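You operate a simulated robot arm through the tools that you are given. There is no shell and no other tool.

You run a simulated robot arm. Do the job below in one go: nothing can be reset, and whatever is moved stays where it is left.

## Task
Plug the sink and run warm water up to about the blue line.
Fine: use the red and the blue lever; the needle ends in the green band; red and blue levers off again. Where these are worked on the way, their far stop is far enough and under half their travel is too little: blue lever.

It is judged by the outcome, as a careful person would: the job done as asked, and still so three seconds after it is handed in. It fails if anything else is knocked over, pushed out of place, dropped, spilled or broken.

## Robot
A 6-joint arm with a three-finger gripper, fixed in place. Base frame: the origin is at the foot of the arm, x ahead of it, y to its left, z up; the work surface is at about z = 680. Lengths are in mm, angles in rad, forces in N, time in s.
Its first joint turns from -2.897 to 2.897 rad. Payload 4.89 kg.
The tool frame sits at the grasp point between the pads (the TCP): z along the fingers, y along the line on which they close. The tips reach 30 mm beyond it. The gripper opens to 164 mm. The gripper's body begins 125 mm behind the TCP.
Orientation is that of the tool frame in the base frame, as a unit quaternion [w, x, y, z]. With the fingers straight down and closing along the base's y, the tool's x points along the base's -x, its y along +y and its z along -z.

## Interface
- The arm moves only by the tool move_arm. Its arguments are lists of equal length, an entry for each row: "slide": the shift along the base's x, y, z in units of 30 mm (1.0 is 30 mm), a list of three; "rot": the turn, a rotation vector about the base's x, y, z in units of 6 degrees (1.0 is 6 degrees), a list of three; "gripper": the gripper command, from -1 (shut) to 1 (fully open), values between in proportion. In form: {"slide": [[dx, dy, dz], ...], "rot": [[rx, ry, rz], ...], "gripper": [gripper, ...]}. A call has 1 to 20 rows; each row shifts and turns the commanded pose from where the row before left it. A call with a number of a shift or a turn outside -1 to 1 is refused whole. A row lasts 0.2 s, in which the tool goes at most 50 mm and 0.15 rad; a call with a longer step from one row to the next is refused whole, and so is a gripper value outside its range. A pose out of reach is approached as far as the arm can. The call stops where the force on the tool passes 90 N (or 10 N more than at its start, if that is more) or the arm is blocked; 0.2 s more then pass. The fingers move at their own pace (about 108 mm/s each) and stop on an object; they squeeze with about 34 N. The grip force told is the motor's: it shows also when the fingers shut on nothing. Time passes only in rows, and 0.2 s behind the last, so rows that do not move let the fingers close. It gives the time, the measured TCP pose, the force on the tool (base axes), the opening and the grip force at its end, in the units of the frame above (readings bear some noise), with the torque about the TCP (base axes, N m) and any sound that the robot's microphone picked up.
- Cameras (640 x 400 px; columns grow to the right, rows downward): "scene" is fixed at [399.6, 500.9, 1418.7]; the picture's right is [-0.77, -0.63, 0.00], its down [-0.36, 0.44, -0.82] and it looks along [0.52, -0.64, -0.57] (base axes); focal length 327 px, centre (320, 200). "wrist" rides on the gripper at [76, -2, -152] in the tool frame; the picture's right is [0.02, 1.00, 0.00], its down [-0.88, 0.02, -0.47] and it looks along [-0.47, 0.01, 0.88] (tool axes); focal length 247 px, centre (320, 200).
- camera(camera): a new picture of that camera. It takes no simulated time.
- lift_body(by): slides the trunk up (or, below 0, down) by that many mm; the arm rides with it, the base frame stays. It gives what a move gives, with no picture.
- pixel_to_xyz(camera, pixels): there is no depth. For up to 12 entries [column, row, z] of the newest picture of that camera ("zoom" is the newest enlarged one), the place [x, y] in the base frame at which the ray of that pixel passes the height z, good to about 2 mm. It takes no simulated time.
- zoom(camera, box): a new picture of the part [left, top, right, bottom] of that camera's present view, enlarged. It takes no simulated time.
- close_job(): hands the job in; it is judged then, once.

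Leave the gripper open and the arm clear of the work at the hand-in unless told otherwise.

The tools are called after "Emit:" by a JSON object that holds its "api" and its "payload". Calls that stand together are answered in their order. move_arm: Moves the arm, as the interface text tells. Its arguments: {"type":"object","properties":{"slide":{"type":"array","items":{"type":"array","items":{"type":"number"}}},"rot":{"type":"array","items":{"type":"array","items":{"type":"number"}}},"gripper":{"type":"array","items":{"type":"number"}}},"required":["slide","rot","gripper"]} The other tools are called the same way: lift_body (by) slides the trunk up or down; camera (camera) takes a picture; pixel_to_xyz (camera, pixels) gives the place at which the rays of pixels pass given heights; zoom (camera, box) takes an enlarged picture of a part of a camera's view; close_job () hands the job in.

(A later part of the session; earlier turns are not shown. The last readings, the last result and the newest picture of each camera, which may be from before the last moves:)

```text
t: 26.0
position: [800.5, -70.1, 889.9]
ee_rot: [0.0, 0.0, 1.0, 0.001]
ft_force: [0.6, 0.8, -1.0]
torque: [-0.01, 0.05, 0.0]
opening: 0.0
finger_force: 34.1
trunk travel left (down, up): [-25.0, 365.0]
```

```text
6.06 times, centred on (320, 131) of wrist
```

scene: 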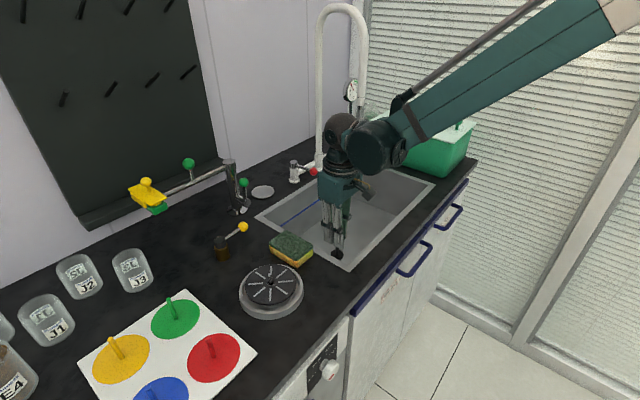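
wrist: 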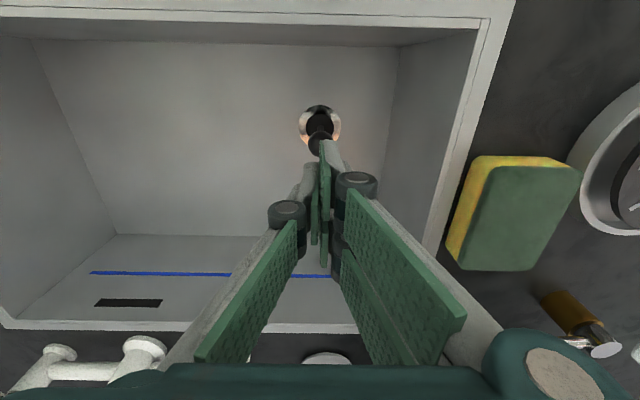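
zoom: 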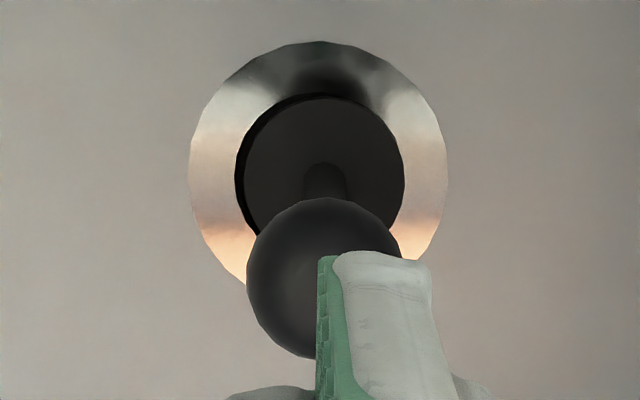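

The plug sits in its recess, and pressing no longer moves it. Next come the levers. First I'll check the arm against the spout in the scene view.

Emit:
{"api": "camera", "payload": {"camera": "scene"}}

Emit:
{"api": "zoom", "payload": {"camera": "scene", "box": [280, 120, 380, 190]}}

Emit:
{"api": "zoom", "payload": {"camera": "scene", "box": [340, 75, 370, 105]}}

```text
taken
```

scene: 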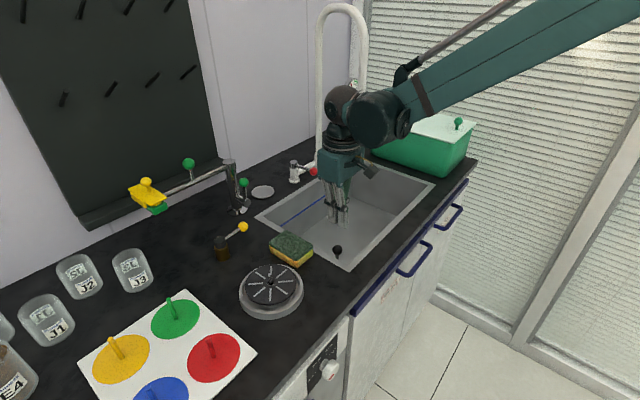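

```text
5.71 times, centred on (330, 155) of scene
```

zoom: 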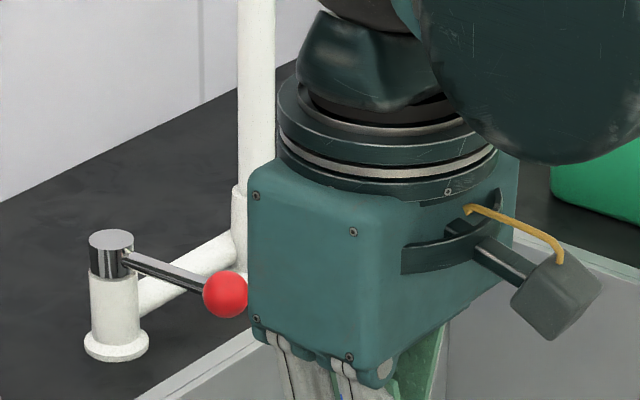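

```text
13.33 times, centred on (355, 90) of scene
```

zoom: 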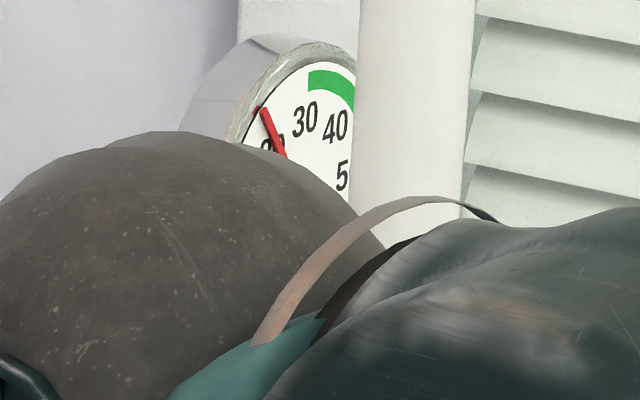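

The plug ball shows at scene (337,250). I'll reach the levers from the robot's side with the fingers pitched forward. That keeps the wrist below the spout outlet (z ≈ 1121) and in front of it. First I'll rise, then pitch 60° and see that the arm follows.

Emit:
{"api": "move_arm", "payload": {"slide": [[0, 0.1, 1], [0, 0.1, 1], [0.3, 0.1, 1], [0.3, 0.1, 0.9], [0.3, 0, 0], [0.3, 0, 0], [0.3, 0, 0], [0.3, 0, 0], [0.3, 0, 0], [0.3, 0, 0], [0, 0, 0], [0, 0, 0], [0, 0, 0]], "rot": [[0, 0, 0], [0, 0, 0], [0, -1, 0], [0, -1, 0], [0, -1, 0], [0, -1, 0], [0, -1, 0], [0, -1, 0], [0, -1, 0], [0, -1, 0], [0, -1, 0], [0, -1, 0], [0, 0, 0]], "gripper": [-1, -1, -1, -1, -1, -1, -1, -1, -1, -1, -1, -1, -1]}}

Emit:
{"api": "camera", "payload": {"camera": "scene"}}

Emit:
{"api": "camera", "payload": {"camera": "wrist"}}

```text
t: 28.8
position: [871.9, -58.9, 1008.1]
ee_rot: [0.501, 0.001, 0.866, 0.0]
ft_force: [1.0, -0.3, 0.2]
torque: [0.03, 0.02, 0.03]
opening: 0.0
finger_force: 33.9
trunk travel left (down, up): [-25.0, 365.0]
```

```text
taken
```

scene: 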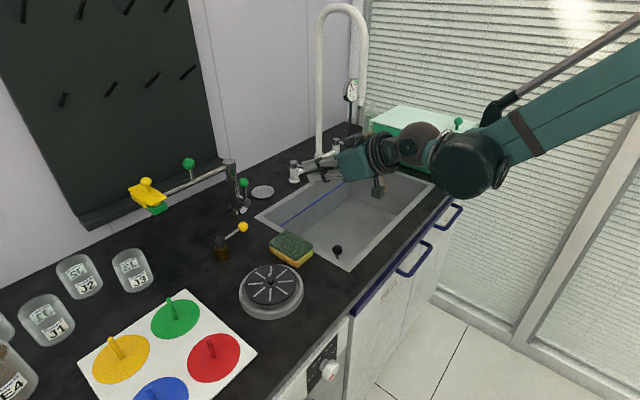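

```text
taken
```

wrist: 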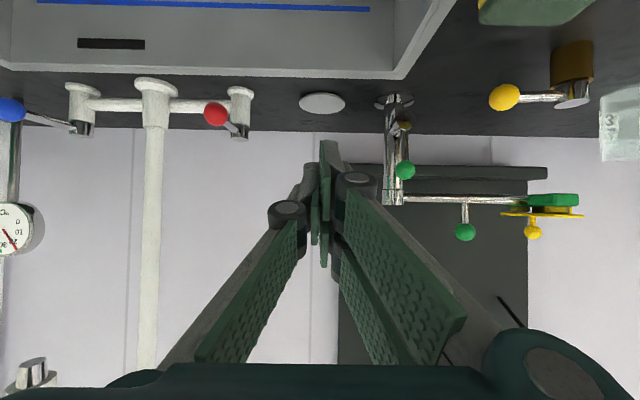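

The pitch worked, with everything low and ahead of the spout. Now I'll roll 90° about the finger axis so the fingers close vertically, with the camera on the +y side, and open them to ~55 mm.

Emit:
{"api": "move_arm", "payload": {"slide": [[0, 0, 0], [0, 0, 0], [0, 0, 0], [0, 0, 0], [0, 0, 0], [0, 0, 0], [0, 0, 0], [0, 0, 0], [0, 0, 0], [0, 0, 0], [0, 0, 0], [0, 0, 0], [0, 0, 0], [0, 0, 0], [0, 0, 0], [0, 0, 0]], "rot": [[0.866, 0, -0.5], [0.866, 0, -0.5], [0.866, 0, -0.5], [0.866, 0, -0.5], [0.866, 0, -0.5], [0.866, 0, -0.5], [0.866, 0, -0.5], [0.866, 0, -0.5], [0.866, 0, -0.5], [0.866, 0, -0.5], [0.866, 0, -0.5], [0.866, 0, -0.5], [0.866, 0, -0.5], [0.866, 0, -0.5], [0.866, 0, -0.5], [0, 0, 0]], "gripper": [-1, -1, -1, -1, -1, -1, -1, -1, -1, -1, -1, -0.35, -0.35, -0.35, -0.35, -0.35]}}

Emit:
{"api": "camera", "payload": {"camera": "scene"}}

Emit:
{"api": "camera", "payload": {"camera": "wrist"}}

```text
t: 32.2
position: [870.7, -57.9, 1007.4]
ee_rot: [0.354, 0.613, 0.612, 0.353]
ft_force: [-0.5, 0.2, 0.7]
torque: [0.0, -0.01, -0.02]
opening: 53.5
finger_force: 0.1
trunk travel left (down, up): [-25.0, 365.0]
```

```text
taken
```

scene: 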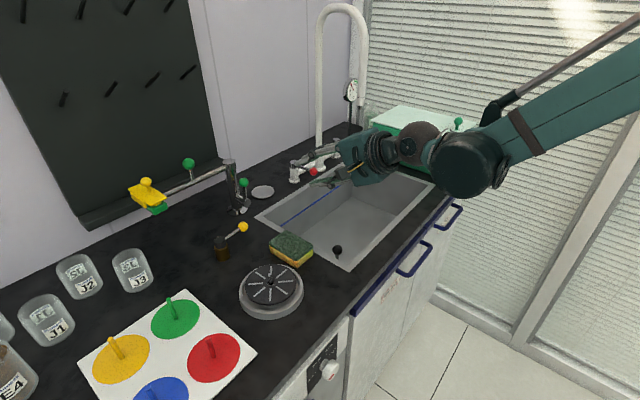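

```text
taken
```

wrist: 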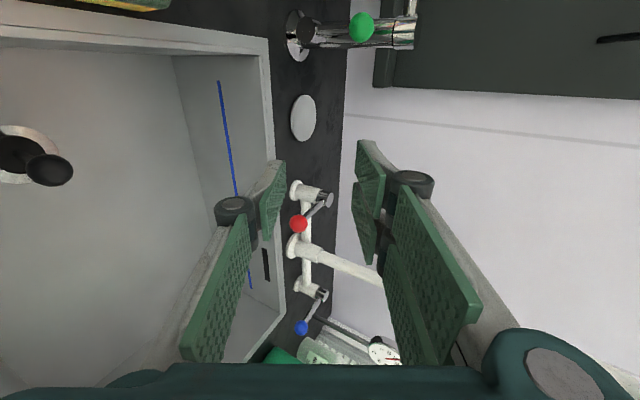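

The levers show in the wrist view: red ball (298,223), blue ball (301,328). I'll line up in front of the red ball along the finger axis.

Emit:
{"api": "move_arm", "payload": {"slide": [[0.18, -0.78, -0.31], [0.18, -0.78, -0.31], [0.18, -0.78, -0.31], [0.18, -0.78, -0.31], [0.18, -0.78, -0.31], [0, 0, 0], [0, 0, 0]], "rot": [[0, 0, 0], [0, 0, 0], [0, 0, 0], [0, 0, 0], [0, 0, 0], [0, 0, 0], [0, 0, 0]], "gripper": [-0.35, -0.35, -0.35, -0.35, -0.35, -0.35, -0.35]}}

Emit:
{"api": "camera", "payload": {"camera": "wrist"}}

Emit:
{"api": "zoom", "payload": {"camera": "scene", "box": [270, 60, 430, 200]}}

```text
t: 33.8
position: [899.2, -174.9, 959.3]
ee_rot: [0.353, 0.612, 0.613, 0.354]
ft_force: [0.6, 0.2, 0.3]
torque: [-0.02, 0.0, 0.02]
opening: 53.1
finger_force: 0.1
trunk travel left (down, up): [-25.0, 365.0]
```

```text
taken
```

wrist: 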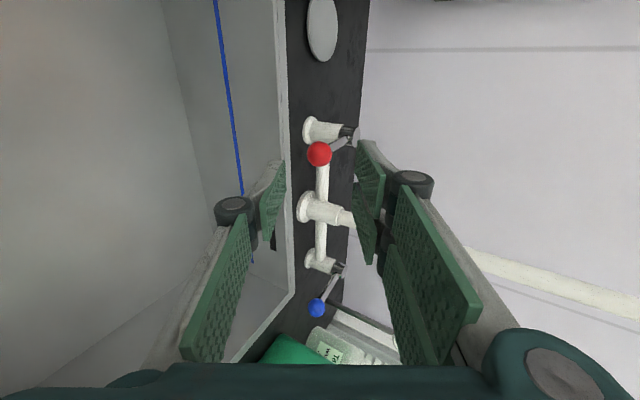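

```text
2.86 times, centred on (350, 130) of scene
```

zoom: 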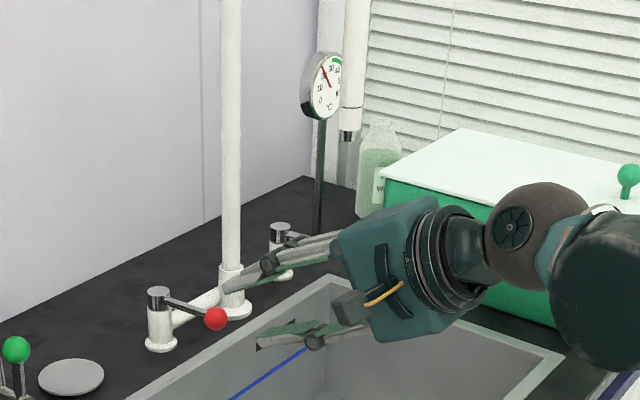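

The ball lies on the finger axis (wrist 319,154). I'll advance to straddle it.

Emit:
{"api": "move_arm", "payload": {"slide": [[0.5, 0, -0.27], [0.5, 0, -0.27], [0.5, 0, -0.28], [0.5, 0, -0.28], [0.5, 0, -0.28], [0, 0, 0]], "rot": [[0, 0, 0], [0, 0, 0], [0, 0, 0], [0, 0, 0], [0, 0, 0], [0, 0, 0]], "gripper": [-0.37, -0.37, -0.37, -0.37, -0.37, -0.37]}}

Emit:
{"api": "camera", "payload": {"camera": "wrist"}}

Emit:
{"api": "zoom", "payload": {"camera": "scene", "box": [270, 120, 370, 200]}}

```text
t: 35.2
position: [975.2, -175.4, 919.7]
ee_rot: [0.353, 0.613, 0.612, 0.354]
ft_force: [-0.5, 0.3, 0.4]
torque: [-0.05, 0.04, 0.0]
opening: 51.7
finger_force: 0.1
trunk travel left (down, up): [-25.0, 365.0]
```

```text
taken
```

wrist: 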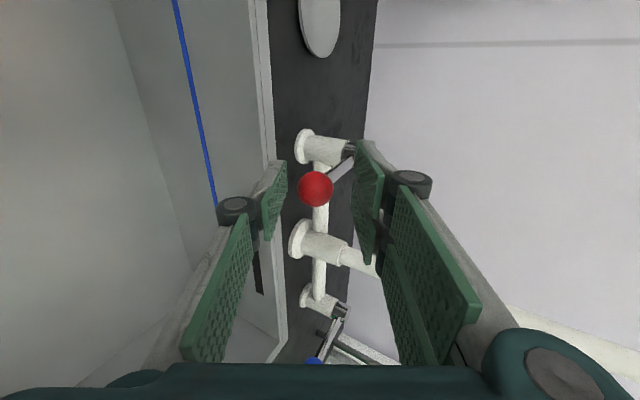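

```text
5.00 times, centred on (320, 160) of scene
```

zoom: 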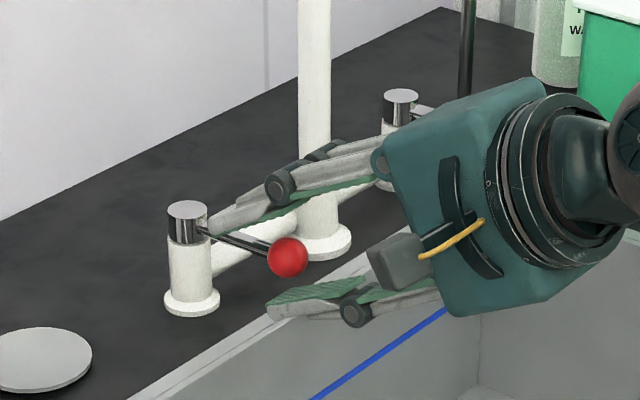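

The pitched upper fingertip comes close to the lever rod. I'll flatten the tool by another 18° so the fingers run parallel to the rod, staying centred on the ball.

Emit:
{"api": "move_arm", "payload": {"slide": [[-0.1, 0, 0], [-0.1, 0, 0], [0, 0, -0.05], [0, 0, 0]], "rot": [[0, -1, 0], [0, -1, 0], [0, -1, 0], [0, 0, 0]], "gripper": [-0.37, -0.37, -0.37, -0.37]}}

Emit:
{"api": "camera", "payload": {"camera": "wrist"}}

Emit:
{"api": "zoom", "payload": {"camera": "scene", "box": [270, 120, 370, 200]}}

```text
t: 36.2
position: [968.2, -175.2, 919.1]
ee_rot: [0.445, 0.55, 0.548, 0.446]
ft_force: [0.2, 0.3, 0.0]
torque: [-0.02, 0.05, 0.04]
opening: 51.7
finger_force: 0.1
trunk travel left (down, up): [-25.0, 365.0]
```

```text
taken
```

wrist: 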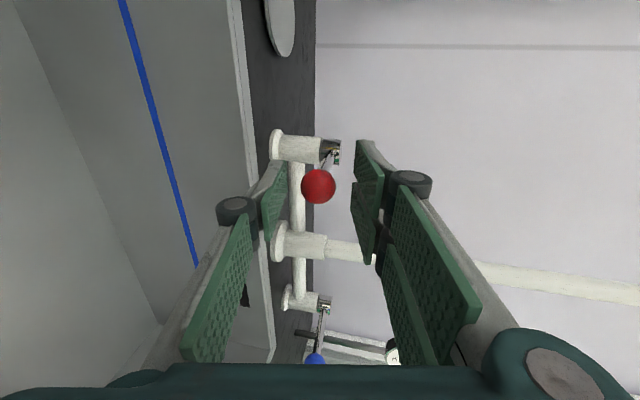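

```text
5.00 times, centred on (320, 160) of scene
```

zoom: 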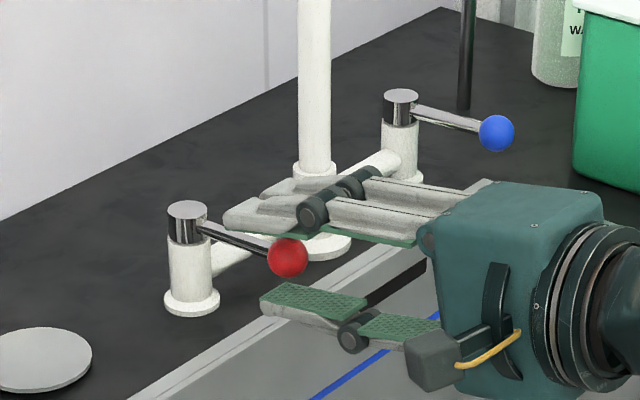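

The fingers now straddle the red ball above and below. I'll close on it.

Emit:
{"api": "move_arm", "payload": {"slide": [[0.1, 0, -0.05], [0, 0, 0], [0, 0, 0], [0, 0, 0]], "rot": [[0, 0, 0], [0, 0, 0], [0, 0, 0], [0, 0, 0]], "gripper": [-0.5, -1, -1, -1]}}

Emit:
{"api": "camera", "payload": {"camera": "wrist"}}

Emit:
{"api": "zoom", "payload": {"camera": "scene", "box": [270, 120, 370, 200]}}

```text
t: 37.2
position: [971.2, -176.3, 915.8]
ee_rot: [0.445, 0.55, 0.549, 0.445]
ft_force: [-10.3, -1.6, -18.8]
torque: [-0.05, 0.11, -0.09]
opening: 23.3
finger_force: 45.1
trunk travel left (down, up): [-25.0, 365.0]
```

```text
taken
```

wrist: 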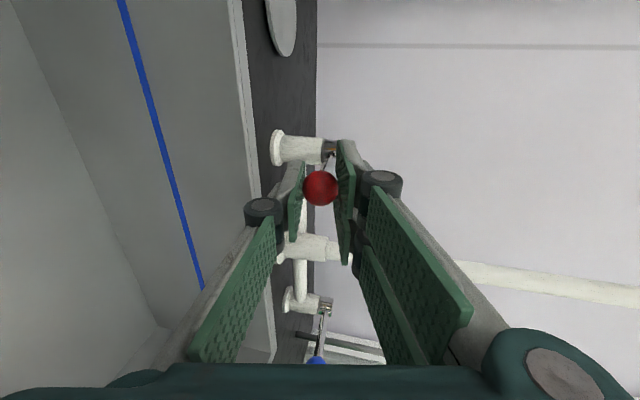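

```text
5.00 times, centred on (320, 160) of scene
```

zoom: 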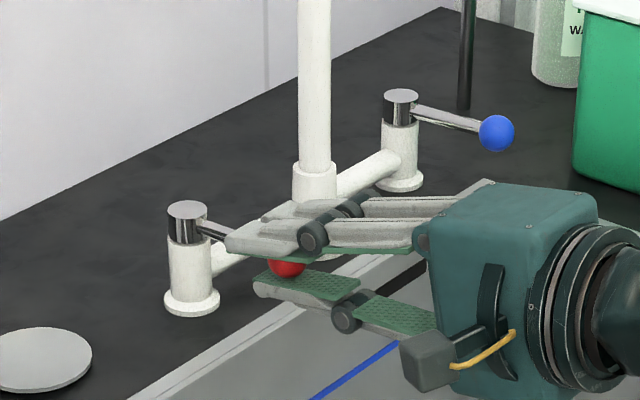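

Gripped (opening 23), but pulling up slightly. I'll ease down 3 mm and then test a small move toward +y.

Emit:
{"api": "move_arm", "payload": {"slide": [[0.03, 0, -0.09], [0, 0, 0], [0, 0.1, 0], [0, 0.15, 0], [0, 0, 0]], "rot": [[0, 0, 0], [0, 0, 0], [0, 0, 0], [0, 0, 0], [0, 0, 0]], "gripper": [-1, -1, -1, -1, -1]}}

```text
t: 38.4
position: [971.2, -168.9, 915.6]
ee_rot: [0.447, 0.549, 0.547, 0.446]
ft_force: [14.2, -16.8, 45.4]
torque: [-0.2, -0.15, -1.36]
opening: 23.3
finger_force: 44.9
trunk travel left (down, up): [-25.0, 365.0]
```

It moved 7 mm with -17 N in y. I'll look at whether the lever turned or the fingers slid.

Emit:
{"api": "zoom", "payload": {"camera": "scene", "box": [270, 120, 370, 200]}}

Emit:
{"api": "zoom", "payload": {"camera": "wrist", "box": [240, 110, 400, 230]}}

Emit:
{"api": "zoom", "payload": {"camera": "scene", "box": [335, 70, 375, 110]}}

```text
5.00 times, centred on (320, 160) of scene
```

zoom: 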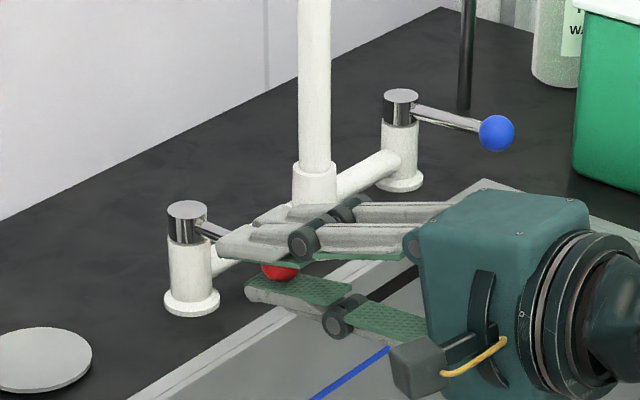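

```text
3.33 times, centred on (320, 170) of wrist
```

zoom: 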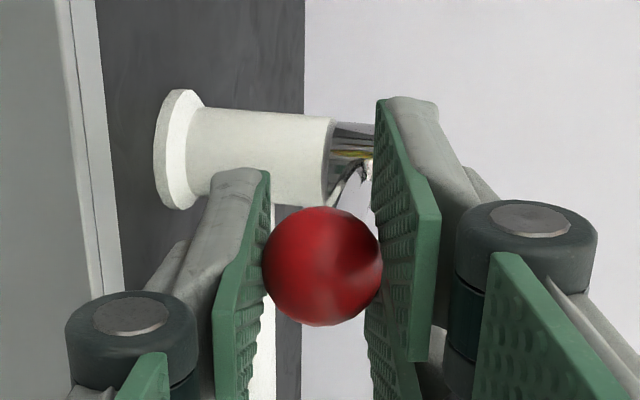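

```text
10.00 times, centred on (355, 90) of scene
```

zoom: 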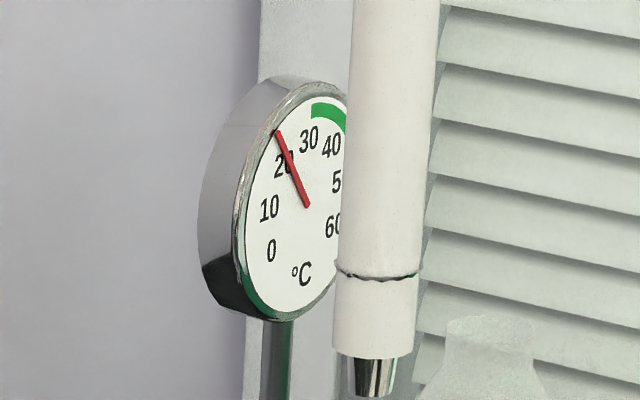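

The ball moved with the fingers, so the red lever turns freely toward +y. I'll follow the arc around the pivot at (1058, -173), yawing with it and relieving the vertical load.

Emit:
{"api": "move_arm", "payload": {"slide": [[0, 0, 0.06], [0.03, 0.3, 0], [0.06, 0.3, 0], [0.09, 0.29, 0], [0.12, 0.28, 0], [0, 0, 0]], "rot": [[0, 0, -0.8], [0, 0, -1], [0, 0, -1], [0, 0, -1], [0, 0, -1], [0, 0, 0]], "gripper": [-1, -1, -1, -1, -1, -1]}}

Emit:
{"api": "zoom", "payload": {"camera": "scene", "box": [270, 120, 370, 200]}}

Emit:
{"api": "camera", "payload": {"camera": "wrist"}}

Emit:
{"api": "zoom", "payload": {"camera": "scene", "box": [335, 70, 375, 110]}}

```text
t: 39.1
position: [978.2, -130.4, 916.4]
ee_rot: [0.457, 0.605, 0.492, 0.428]
ft_force: [2.5, 2.3, 46.2]
torque: [0.02, -0.71, 0.27]
opening: 23.3
finger_force: 45.4
trunk travel left (down, up): [-25.0, 365.0]
stopped in row 3: the force on the tool passed its limit at 107 N (the readings are from after the stop); the commanded pose is now the measured one
```

```text
5.00 times, centred on (320, 160) of scene
```

zoom: 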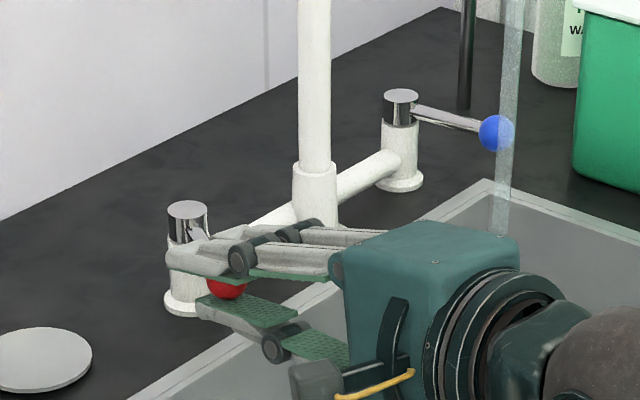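

```text
taken
```

wrist: 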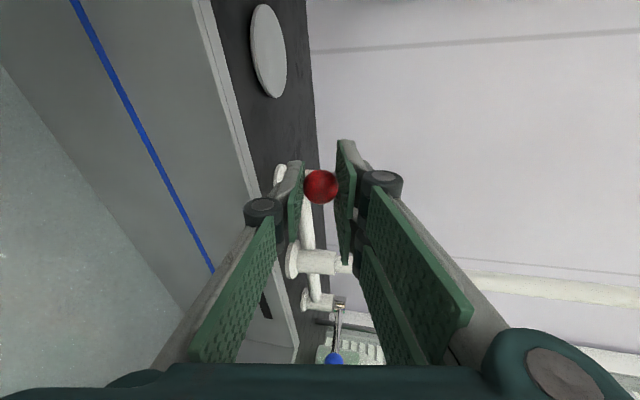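

```text
10.00 times, centred on (355, 90) of scene
```

zoom: 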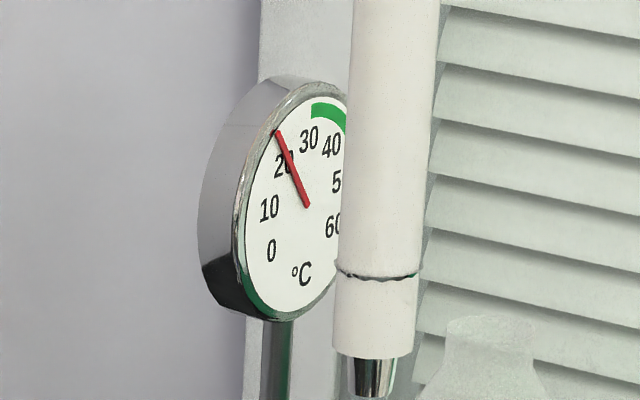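

Water is running, so toward +y is on for red, now at about 28°. I'll release it, back out straight until the fingertips are in front of the stream (which falls near x ≈ 862, y ≈ -240), and then cross to blue.

Emit:
{"api": "move_arm", "payload": {"slide": [[0, 0, 0.06], [0, 0, 0], [-0.97, 0.13, 0.22], [-0.97, 0.13, 0.22], [-0.97, 0.13, 0.22], [-0.97, 0, 0.2], [-0.97, 0, 0.2], [-0.97, 0, 0.2]], "rot": [[0, 0, 0], [0, 0, 0], [0, 0, 0], [0, 0, 0], [0, 0, 0], [0, 0, 0.65], [0, 0, 0.65], [0, 0, 0]], "gripper": [-0.37, -0.37, -0.37, -0.37, -0.37, -0.37, -0.37, -0.37]}}

Emit:
{"api": "camera", "payload": {"camera": "scene"}}

Emit:
{"api": "camera", "payload": {"camera": "wrist"}}

```text
t: 40.9
position: [804.5, -117.8, 950.6]
ee_rot: [0.425, 0.571, 0.534, 0.456]
ft_force: [0.9, -0.1, -1.4]
torque: [0.0, -0.04, -0.03]
opening: 51.7
finger_force: 0.1
trunk travel left (down, up): [-25.0, 365.0]
```

```text
taken
```

scene: 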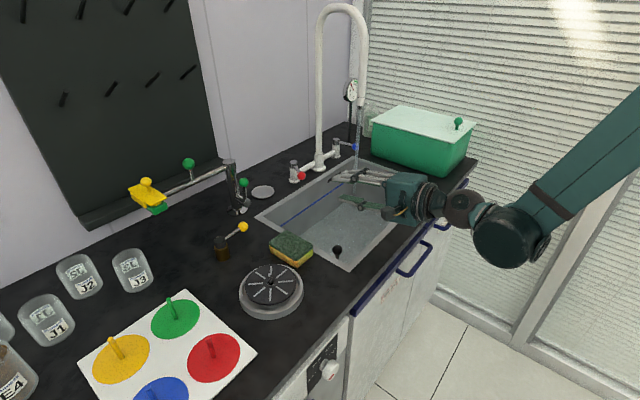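

```text
taken
```

wrist: 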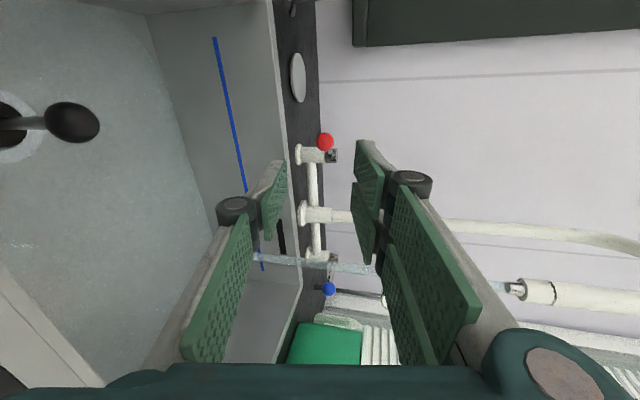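

Pose reached, and the sink shows a shallow layer of water. Now I'll cross to blue's y at this x, in front of the stream.

Emit:
{"api": "move_arm", "payload": {"slide": [[-0.2, -0.96, 0], [0, -0.96, 0], [0, -0.96, 0], [0, -0.96, 0], [0, -0.96, 0], [0, -0.96, 0], [0, -0.96, 0], [0, -0.96, 0], [0.2, -0.96, 0], [0, -0.96, 0]], "rot": [[0, 0, 0.3], [0, 0, 0], [0, 0, 0], [0, 0, 0], [0, 0, 0], [0, 0, 0], [0, 0, 0], [0, 0, 0], [0, 0, 0], [0, 0, 0]], "gripper": [-0.37, -0.37, -0.37, -0.37, -0.37, -0.37, -0.37, -0.37, -0.37, -0.37]}}

Emit:
{"api": "camera", "payload": {"camera": "scene"}}

Emit:
{"api": "camera", "payload": {"camera": "wrist"}}

Emit:
{"api": "zoom", "payload": {"camera": "scene", "box": [335, 70, 375, 110]}}

```text
t: 43.1
position: [804.2, -407.0, 952.4]
ee_rot: [0.419, 0.561, 0.543, 0.463]
ft_force: [-0.4, 0.9, 1.1]
torque: [-0.07, 0.07, -0.18]
opening: 51.8
finger_force: 0.0
trunk travel left (down, up): [-25.0, 365.0]
```

```text
taken
```

scene: 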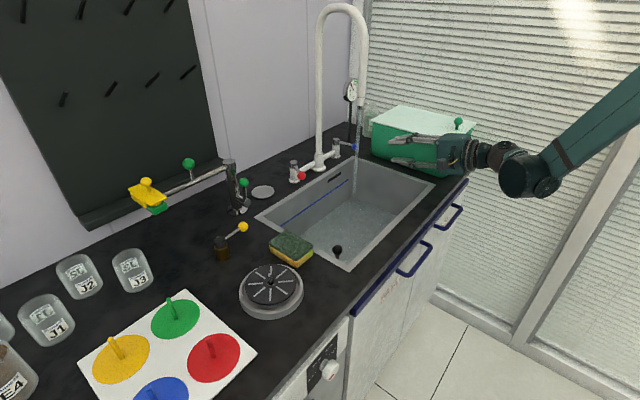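

```text
taken
```

wrist: 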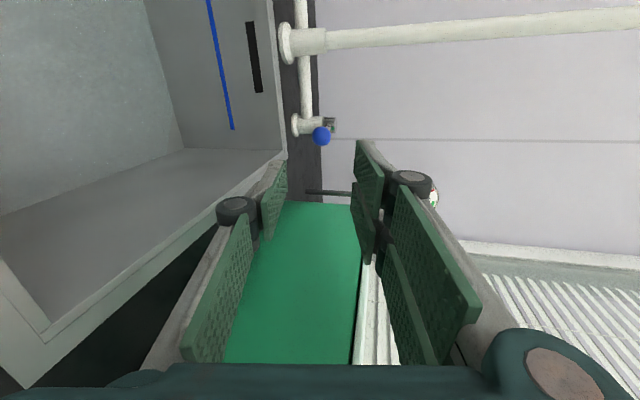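

```text
10.00 times, centred on (355, 90) of scene
```

zoom: 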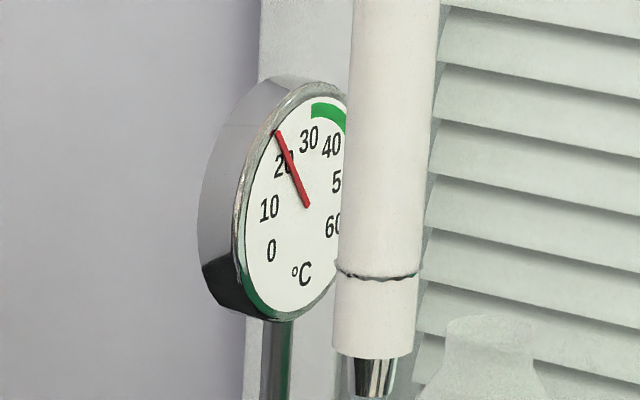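

Gauge still at 22; the water is shallow. The blue ball is on axis at wrist (321,136). The green box's near face is at y ≈ -470, so I'll stay at y ≈ -406. I'll advance to the blue ball.

Emit:
{"api": "move_arm", "payload": {"slide": [[0.92, 0, -0.2], [0.92, 0, -0.2], [0.92, 0, -0.2], [0.92, 0, -0.2], [0.92, 0, -0.2], [0.92, 0.03, -0.2], [0, 0, 0]], "rot": [[0, 0, 0], [0, 0, 0], [0, 0, 0], [0, 0, 0], [0, 0, 0], [0, 0, 0], [0, 0, 0]], "gripper": [-0.37, -0.37, -0.37, -0.37, -0.37, -0.37, -0.37]}}

Emit:
{"api": "camera", "payload": {"camera": "wrist"}}

Emit:
{"api": "zoom", "payload": {"camera": "scene", "box": [310, 90, 450, 210]}}

```text
t: 44.7
position: [968.5, -405.8, 915.3]
ee_rot: [0.419, 0.562, 0.542, 0.464]
ft_force: [-0.6, -0.2, -0.2]
torque: [-0.01, 0.05, -0.04]
opening: 51.9
finger_force: 0.1
trunk travel left (down, up): [-25.0, 365.0]
```

```text
taken
```

wrist: 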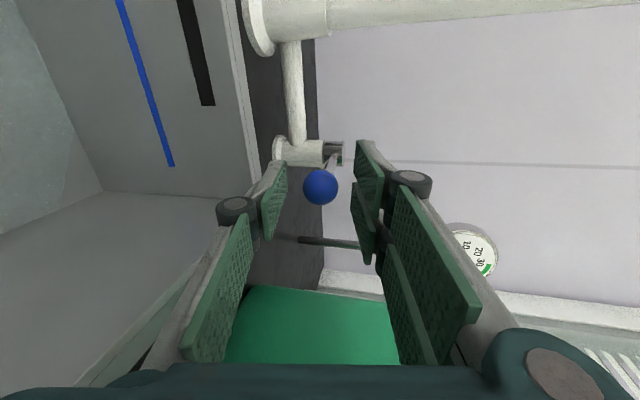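

```text
3.33 times, centred on (380, 150) of scene
```

zoom: 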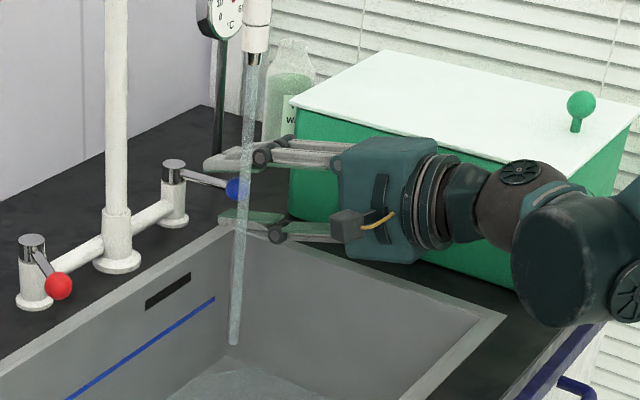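

Centred on the blue ball. I'll close and test a small +y move.

Emit:
{"api": "move_arm", "payload": {"slide": [[0.1, 0, 0], [0, 0, 0], [0, 0, 0], [0, 0.12, 0], [0, 0.12, 0], [0, 0, 0]], "rot": [[0, 0, 0], [0, 0, 0], [0, 0, 0], [0, 0, 0], [0, 0, 0], [0, 0, 0]], "gripper": [-0.7, -1, -1, -1, -1, -1]}}

Emit:
{"api": "zoom", "payload": {"camera": "scene", "box": [310, 90, 450, 210]}}

Emit:
{"api": "zoom", "payload": {"camera": "wrist", "box": [240, 110, 400, 230]}}

```text
t: 46.1
position: [971.2, -403.4, 916.2]
ee_rot: [0.419, 0.563, 0.541, 0.463]
ft_force: [-18.7, -46.0, -12.0]
torque: [-0.08, 0.13, -0.36]
opening: 23.9
finger_force: 44.8
trunk travel left (down, up): [-25.0, 365.0]
```

```text
3.33 times, centred on (380, 150) of scene
```

zoom: 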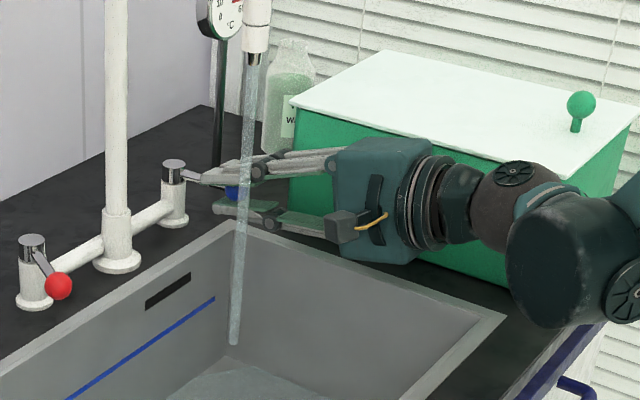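

```text
3.33 times, centred on (320, 170) of wrist
```

zoom: 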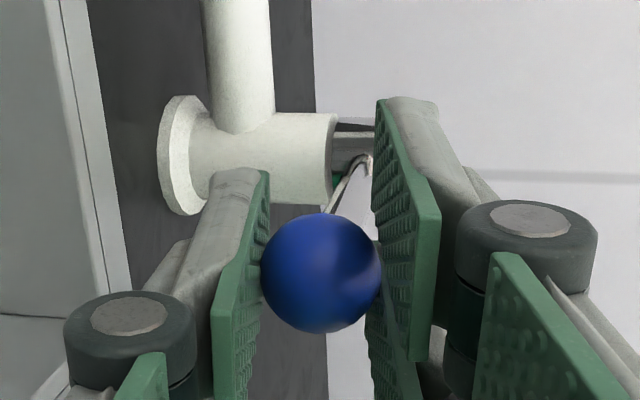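

Toward +y is blocked (-46 N), so blue is at its off stop and opens the other way, toward -y. To keep the wrist off the green box (its corner is near (961, -490)), I'll loosen the grip and yaw the tool 24° about the ball so the wrist swings to +y. Then I'll grip again.

Emit:
{"api": "move_arm", "payload": {"slide": [[0.1, -0.2, -0.02], [0, 0, 0], [0, 0, 0], [0, 0, 0], [0, 0, 0], [0, 0, 0], [0, 0, 0], [0, 0, 0]], "rot": [[0, 0, 0], [0, 0, -1], [0, 0, -1], [0, 0, -1], [0, 0, -1], [0, 0, 0], [0, 0, 0], [0, 0, 0]], "gripper": [-0.55, -0.55, -0.55, -0.55, -0.55, -1, -1, -1]}}

Emit:
{"api": "camera", "payload": {"camera": "scene"}}

Emit:
{"api": "camera", "payload": {"camera": "wrist"}}

Emit:
{"api": "zoom", "payload": {"camera": "scene", "box": [310, 70, 450, 210]}}

```text
t: 47.9
position: [977.3, -404.4, 915.7]
ee_rot: [0.506, 0.663, 0.413, 0.366]
ft_force: [19.2, 9.6, -4.2]
torque: [0.13, -0.12, 0.84]
opening: 23.6
finger_force: 44.8
trunk travel left (down, up): [-25.0, 365.0]
```

```text
taken
```

scene: 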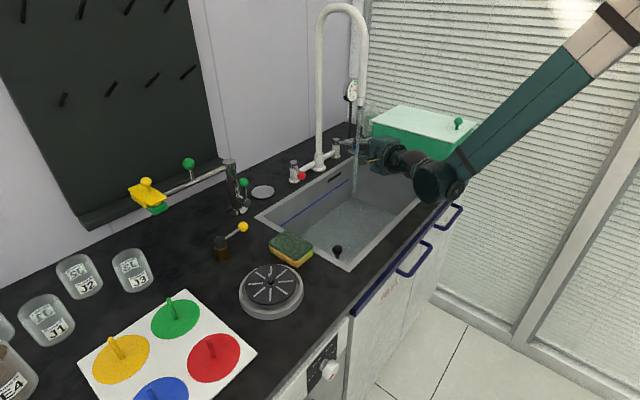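

```text
taken
```

wrist: 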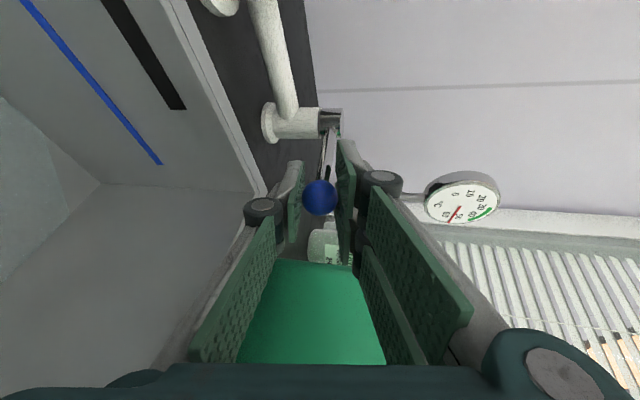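

```text
2.86 times, centred on (380, 140) of scene
```

zoom: 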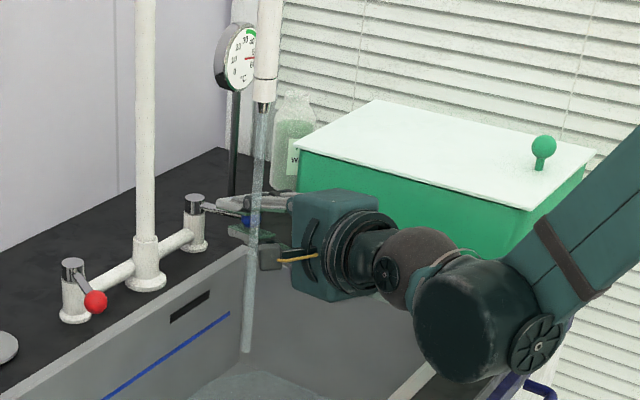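

The needle has jumped to about 55 with only hot running. Now I'll turn blue on by dragging the ball along its arc toward -y, about 30° first.

Emit:
{"api": "move_arm", "payload": {"slide": [[-0.01, -0.29, 0], [0.05, -0.28, 0], [0.07, -0.28, 0], [0.1, -0.27, 0], [0.13, -0.25, 0], [0, 0, 0]], "rot": [[0, 0, 0], [0, 0, 0], [0, 0, 0], [0, 0, 0], [0, 0, 0], [0, 0, 0]], "gripper": [-1, -1, -1, -1, -1, -1]}}

Emit:
{"api": "zoom", "payload": {"camera": "scene", "box": [310, 70, 450, 210]}}

Emit:
{"api": "camera", "payload": {"camera": "wrist"}}

```text
t: 49.3
position: [986.8, -447.4, 915.0]
ee_rot: [0.505, 0.663, 0.413, 0.366]
ft_force: [-9.3, 12.6, -23.0]
torque: [0.27, -0.12, 1.24]
opening: 23.2
finger_force: 44.8
trunk travel left (down, up): [-25.0, 365.0]
```

```text
2.86 times, centred on (380, 140) of scene
```

zoom: 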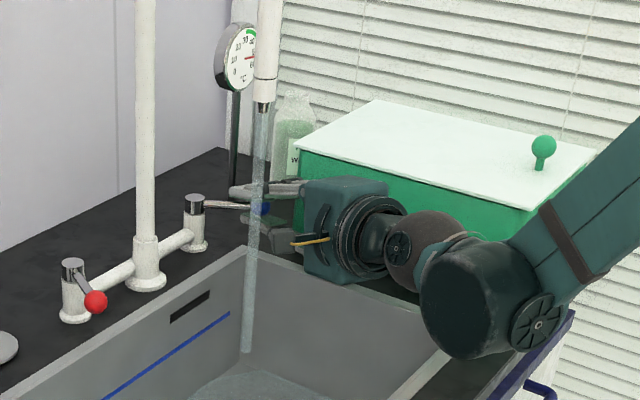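

```text
taken
```

wrist: 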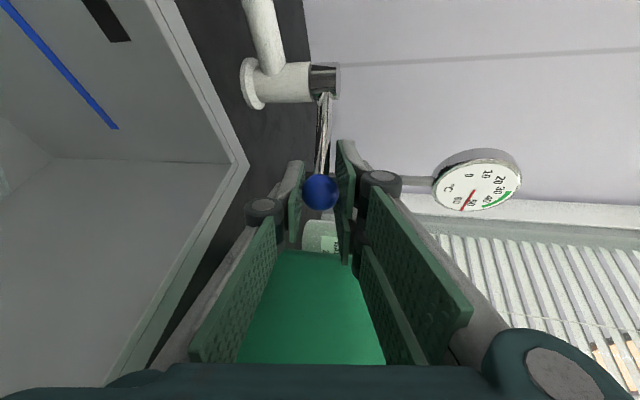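

Blue is at about 30° and the stream is stronger. I'll continue along the arc to look for its far stop.

Emit:
{"api": "move_arm", "payload": {"slide": [[0.16, -0.24, 0.02], [0.18, -0.22, 0], [0.2, -0.2, 0], [0, 0, 0]], "rot": [[0, 0, 0], [0, 0, 0], [0, 0, 0], [0, 0, 0]], "gripper": [-1, -1, -1, -1]}}

Emit:
{"api": "zoom", "payload": {"camera": "scene", "box": [310, 70, 450, 210]}}

Emit:
{"api": "zoom", "payload": {"camera": "wrist", "box": [380, 120, 560, 240]}}

Emit:
{"api": "camera", "payload": {"camera": "scene"}}

```text
t: 50.3
position: [1003.5, -466.7, 913.2]
ee_rot: [0.505, 0.663, 0.413, 0.366]
ft_force: [-7.2, 10.3, -38.9]
torque: [0.13, -0.16, 1.04]
opening: 22.7
finger_force: 45.5
trunk travel left (down, up): [-25.0, 365.0]
```

```text
2.86 times, centred on (380, 140) of scene
```

zoom: 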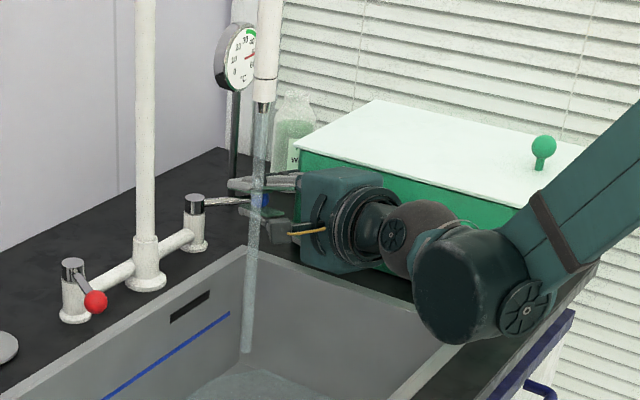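

```text
3.33 times, centred on (470, 180) of wrist
```

zoom: 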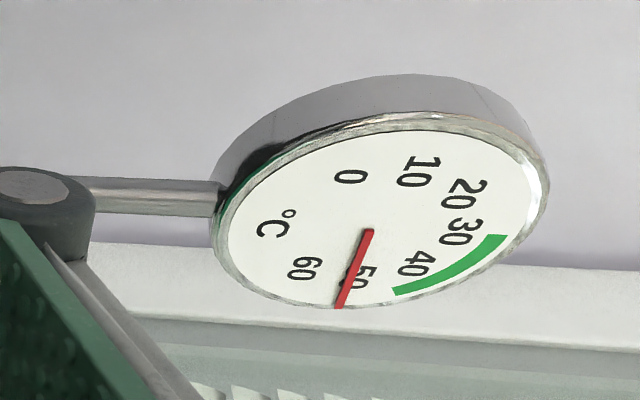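

```text
taken
```

scene: 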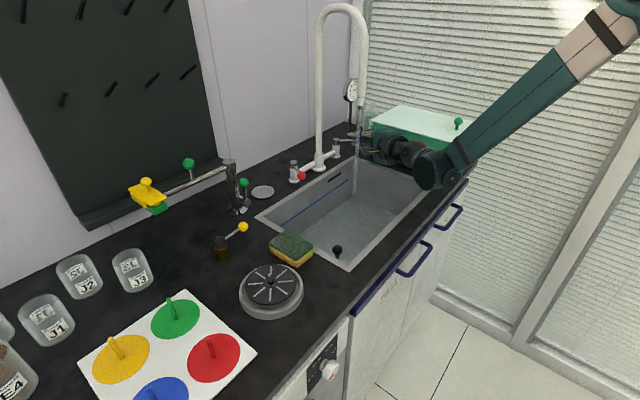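

Needle near 53 and falling; the green band spans about 31–43. Blue is at about 49° with no stop yet. I'll continue, yawing a little more to keep off the box.

Emit:
{"api": "move_arm", "payload": {"slide": [[0.22, -0.18, -0.05], [0.24, -0.16, 0], [0.25, -0.13, 0], [0.27, -0.1, 0], [0, 0, 0]], "rot": [[0, 0, -0.7], [0, 0, -0.7], [0, 0, 0], [0, 0, 0], [0, 0, 0]], "gripper": [-1, -1, -1, -1, -1]}}

Emit:
{"api": "zoom", "payload": {"camera": "scene", "box": [310, 70, 450, 210]}}

Emit:
{"api": "camera", "payload": {"camera": "wrist"}}

Emit:
{"api": "zoom", "payload": {"camera": "scene", "box": [250, 150, 440, 270]}}

```text
t: 51.5
position: [1032.3, -484.3, 913.6]
ee_rot: [0.531, 0.692, 0.363, 0.327]
ft_force: [-26.7, -9.9, -29.8]
torque: [-0.09, -0.26, 0.72]
opening: 22.9
finger_force: 45.0
trunk travel left (down, up): [-25.0, 365.0]
```

```text
2.86 times, centred on (380, 140) of scene
```

zoom: 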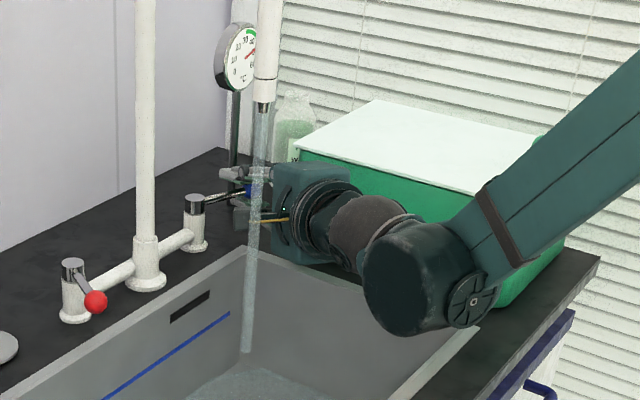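

```text
taken
```

wrist: 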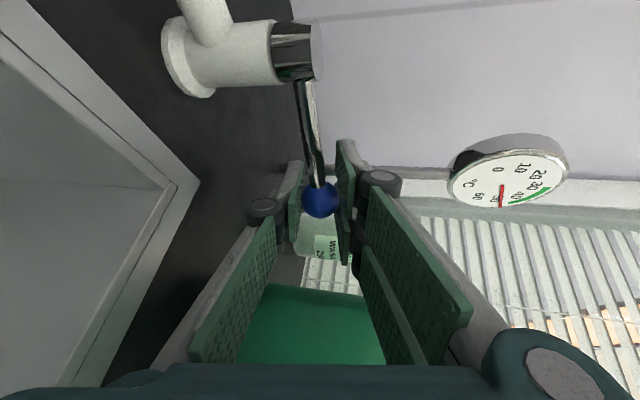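

```text
3.33 times, centred on (345, 210) of scene
```

zoom: 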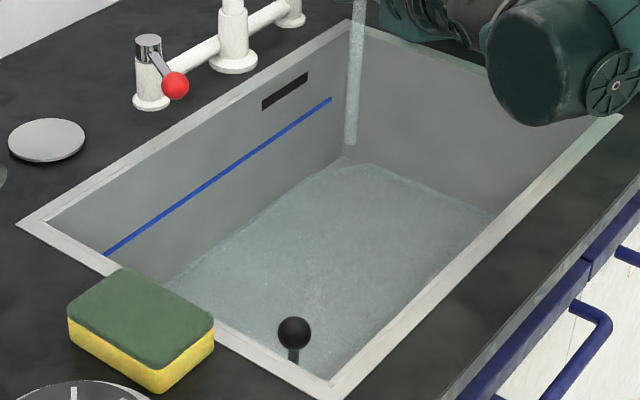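

Blue is at about 72° from off, well open. The needle now reads about 48 and is falling. I'll let go of the blue ball, back off a little and watch the needle and level.

Emit:
{"api": "move_arm", "payload": {"slide": [[0, 0, 0], [0, 0, 0], [-0.7, 0.42, 0.18], [-0.7, 0.42, 0.18], [-0.7, 0.42, 0.18], [-0.7, 0.42, 0.18], [0, 0, 0]], "rot": [[0, 0, 0], [0, 0, 0], [0, 0, 0], [0, 0, 0], [0, 0, 0], [0, 0, 0], [0, 0, 0]], "gripper": [-0.35, -0.35, -0.35, -0.35, -0.35, -0.35, -0.35]}}

Emit:
{"api": "zoom", "payload": {"camera": "scene", "box": [250, 150, 440, 270]}}

Emit:
{"api": "camera", "payload": {"camera": "wrist"}}

Emit:
{"api": "zoom", "payload": {"camera": "scene", "box": [335, 70, 375, 110]}}

```text
t: 53.1
position: [949.7, -432.4, 938.1]
ee_rot: [0.53, 0.691, 0.364, 0.329]
ft_force: [0.2, -0.8, -1.4]
torque: [-0.04, -0.07, 0.01]
opening: 53.6
finger_force: 0.1
trunk travel left (down, up): [-25.0, 365.0]
```

```text
3.33 times, centred on (345, 210) of scene
```

zoom: 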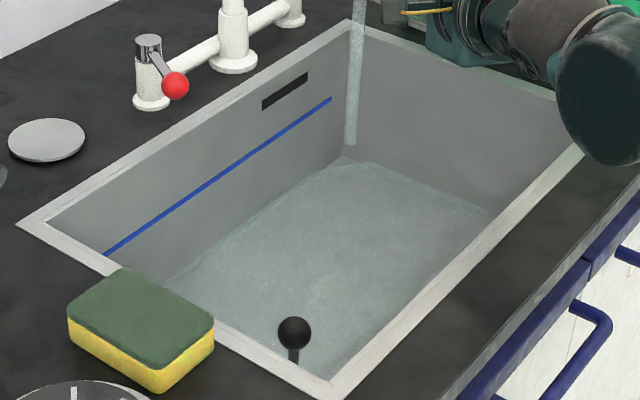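

```text
taken
```

wrist: 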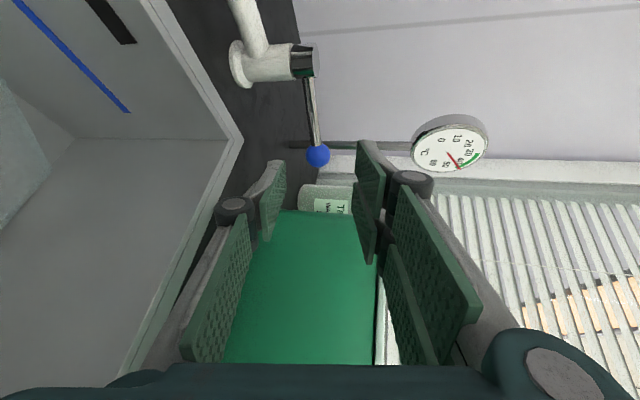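

```text
10.00 times, centred on (355, 90) of scene
```

zoom: 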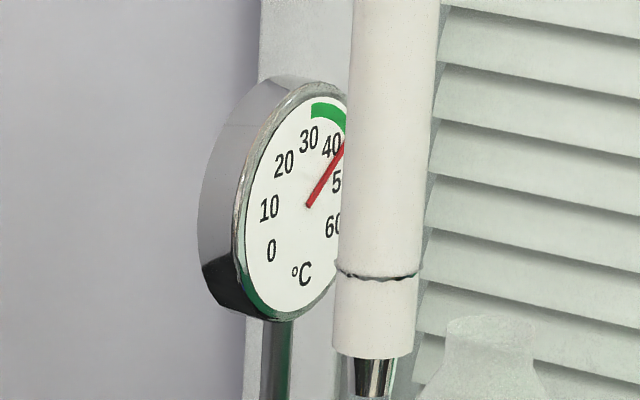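

The needle is at about 44 and still dropping. I'll wait a little longer, holding still.

Emit:
{"api": "move_arm", "payload": {"slide": [[0, 0, 0], [0, 0, 0], [0, 0, 0], [0, 0, 0], [0, 0, 0]], "rot": [[0, 0, 0], [0, 0, 0], [0, 0, 0], [0, 0, 0], [0, 0, 0]], "gripper": [-0.35, -0.35, -0.35, -0.35, -0.35]}}

Emit:
{"api": "zoom", "payload": {"camera": "wrist", "box": [400, 105, 500, 180]}}

Emit:
{"api": "zoom", "payload": {"camera": "scene", "box": [300, 160, 400, 260]}}

```text
t: 54.3
position: [949.0, -433.3, 938.2]
ee_rot: [0.532, 0.691, 0.364, 0.328]
ft_force: [-1.5, 0.2, -0.5]
torque: [0.03, 0.0, 0.02]
opening: 53.4
finger_force: 0.1
trunk travel left (down, up): [-25.0, 365.0]
```

```text
5.33 times, centred on (450, 142) of wrist
```

zoom: 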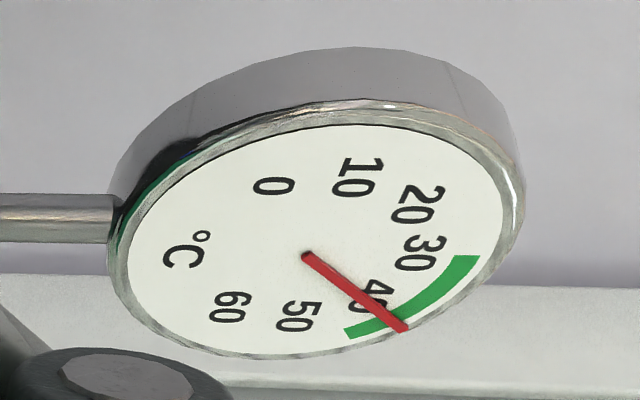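

```text
4.00 times, centred on (350, 210) of scene
```

zoom: 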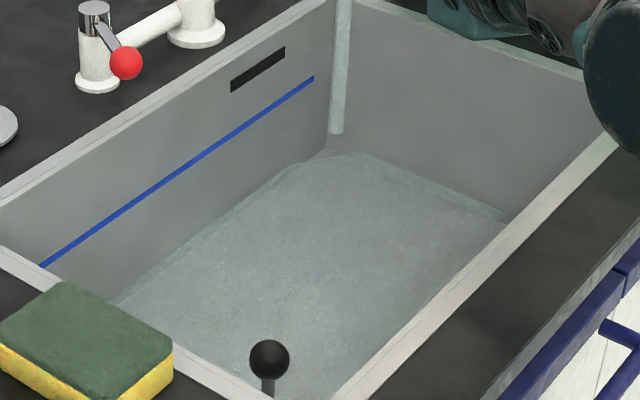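

The needle is now at 39, in the green, and still falling. I'll watch another second to see where it settles.

Emit:
{"api": "move_arm", "payload": {"slide": [[0, 0, 0], [0, 0, 0], [0, 0, 0], [0, 0, 0], [0, 0, 0]], "rot": [[0, 0, 0], [0, 0, 0], [0, 0, 0], [0, 0, 0], [0, 0, 0]], "gripper": [-0.35, -0.35, -0.35, -0.35, -0.35]}}

Emit:
{"api": "zoom", "payload": {"camera": "wrist", "box": [400, 105, 500, 180]}}

Emit:
{"api": "zoom", "payload": {"camera": "scene", "box": [300, 160, 400, 260]}}

```text
t: 55.5
position: [949.1, -433.0, 938.0]
ee_rot: [0.531, 0.691, 0.363, 0.329]
ft_force: [0.3, -1.4, 0.4]
torque: [0.03, -0.03, -0.01]
opening: 53.6
finger_force: 0.0
trunk travel left (down, up): [-25.0, 365.0]
```

```text
5.33 times, centred on (450, 142) of wrist
```

zoom: 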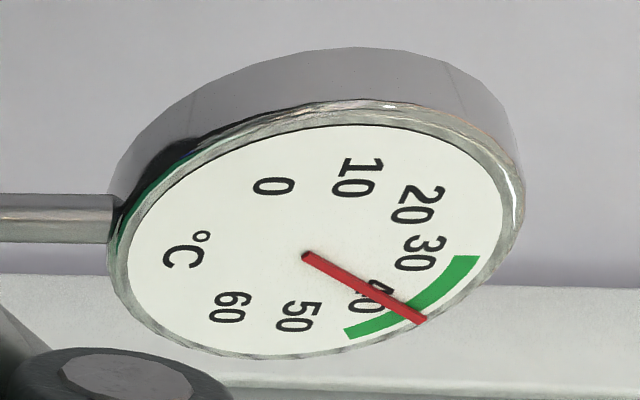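

```text
4.00 times, centred on (350, 210) of scene
```

zoom: 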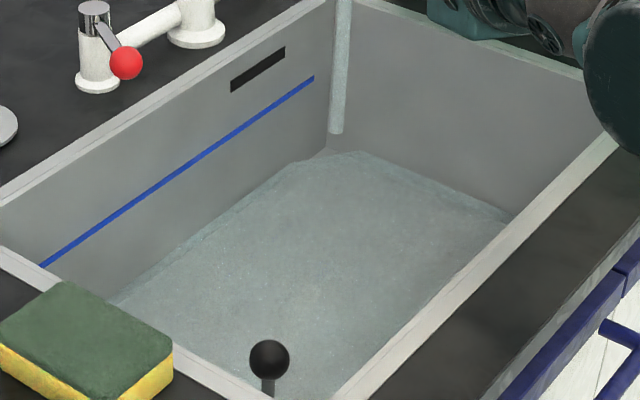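

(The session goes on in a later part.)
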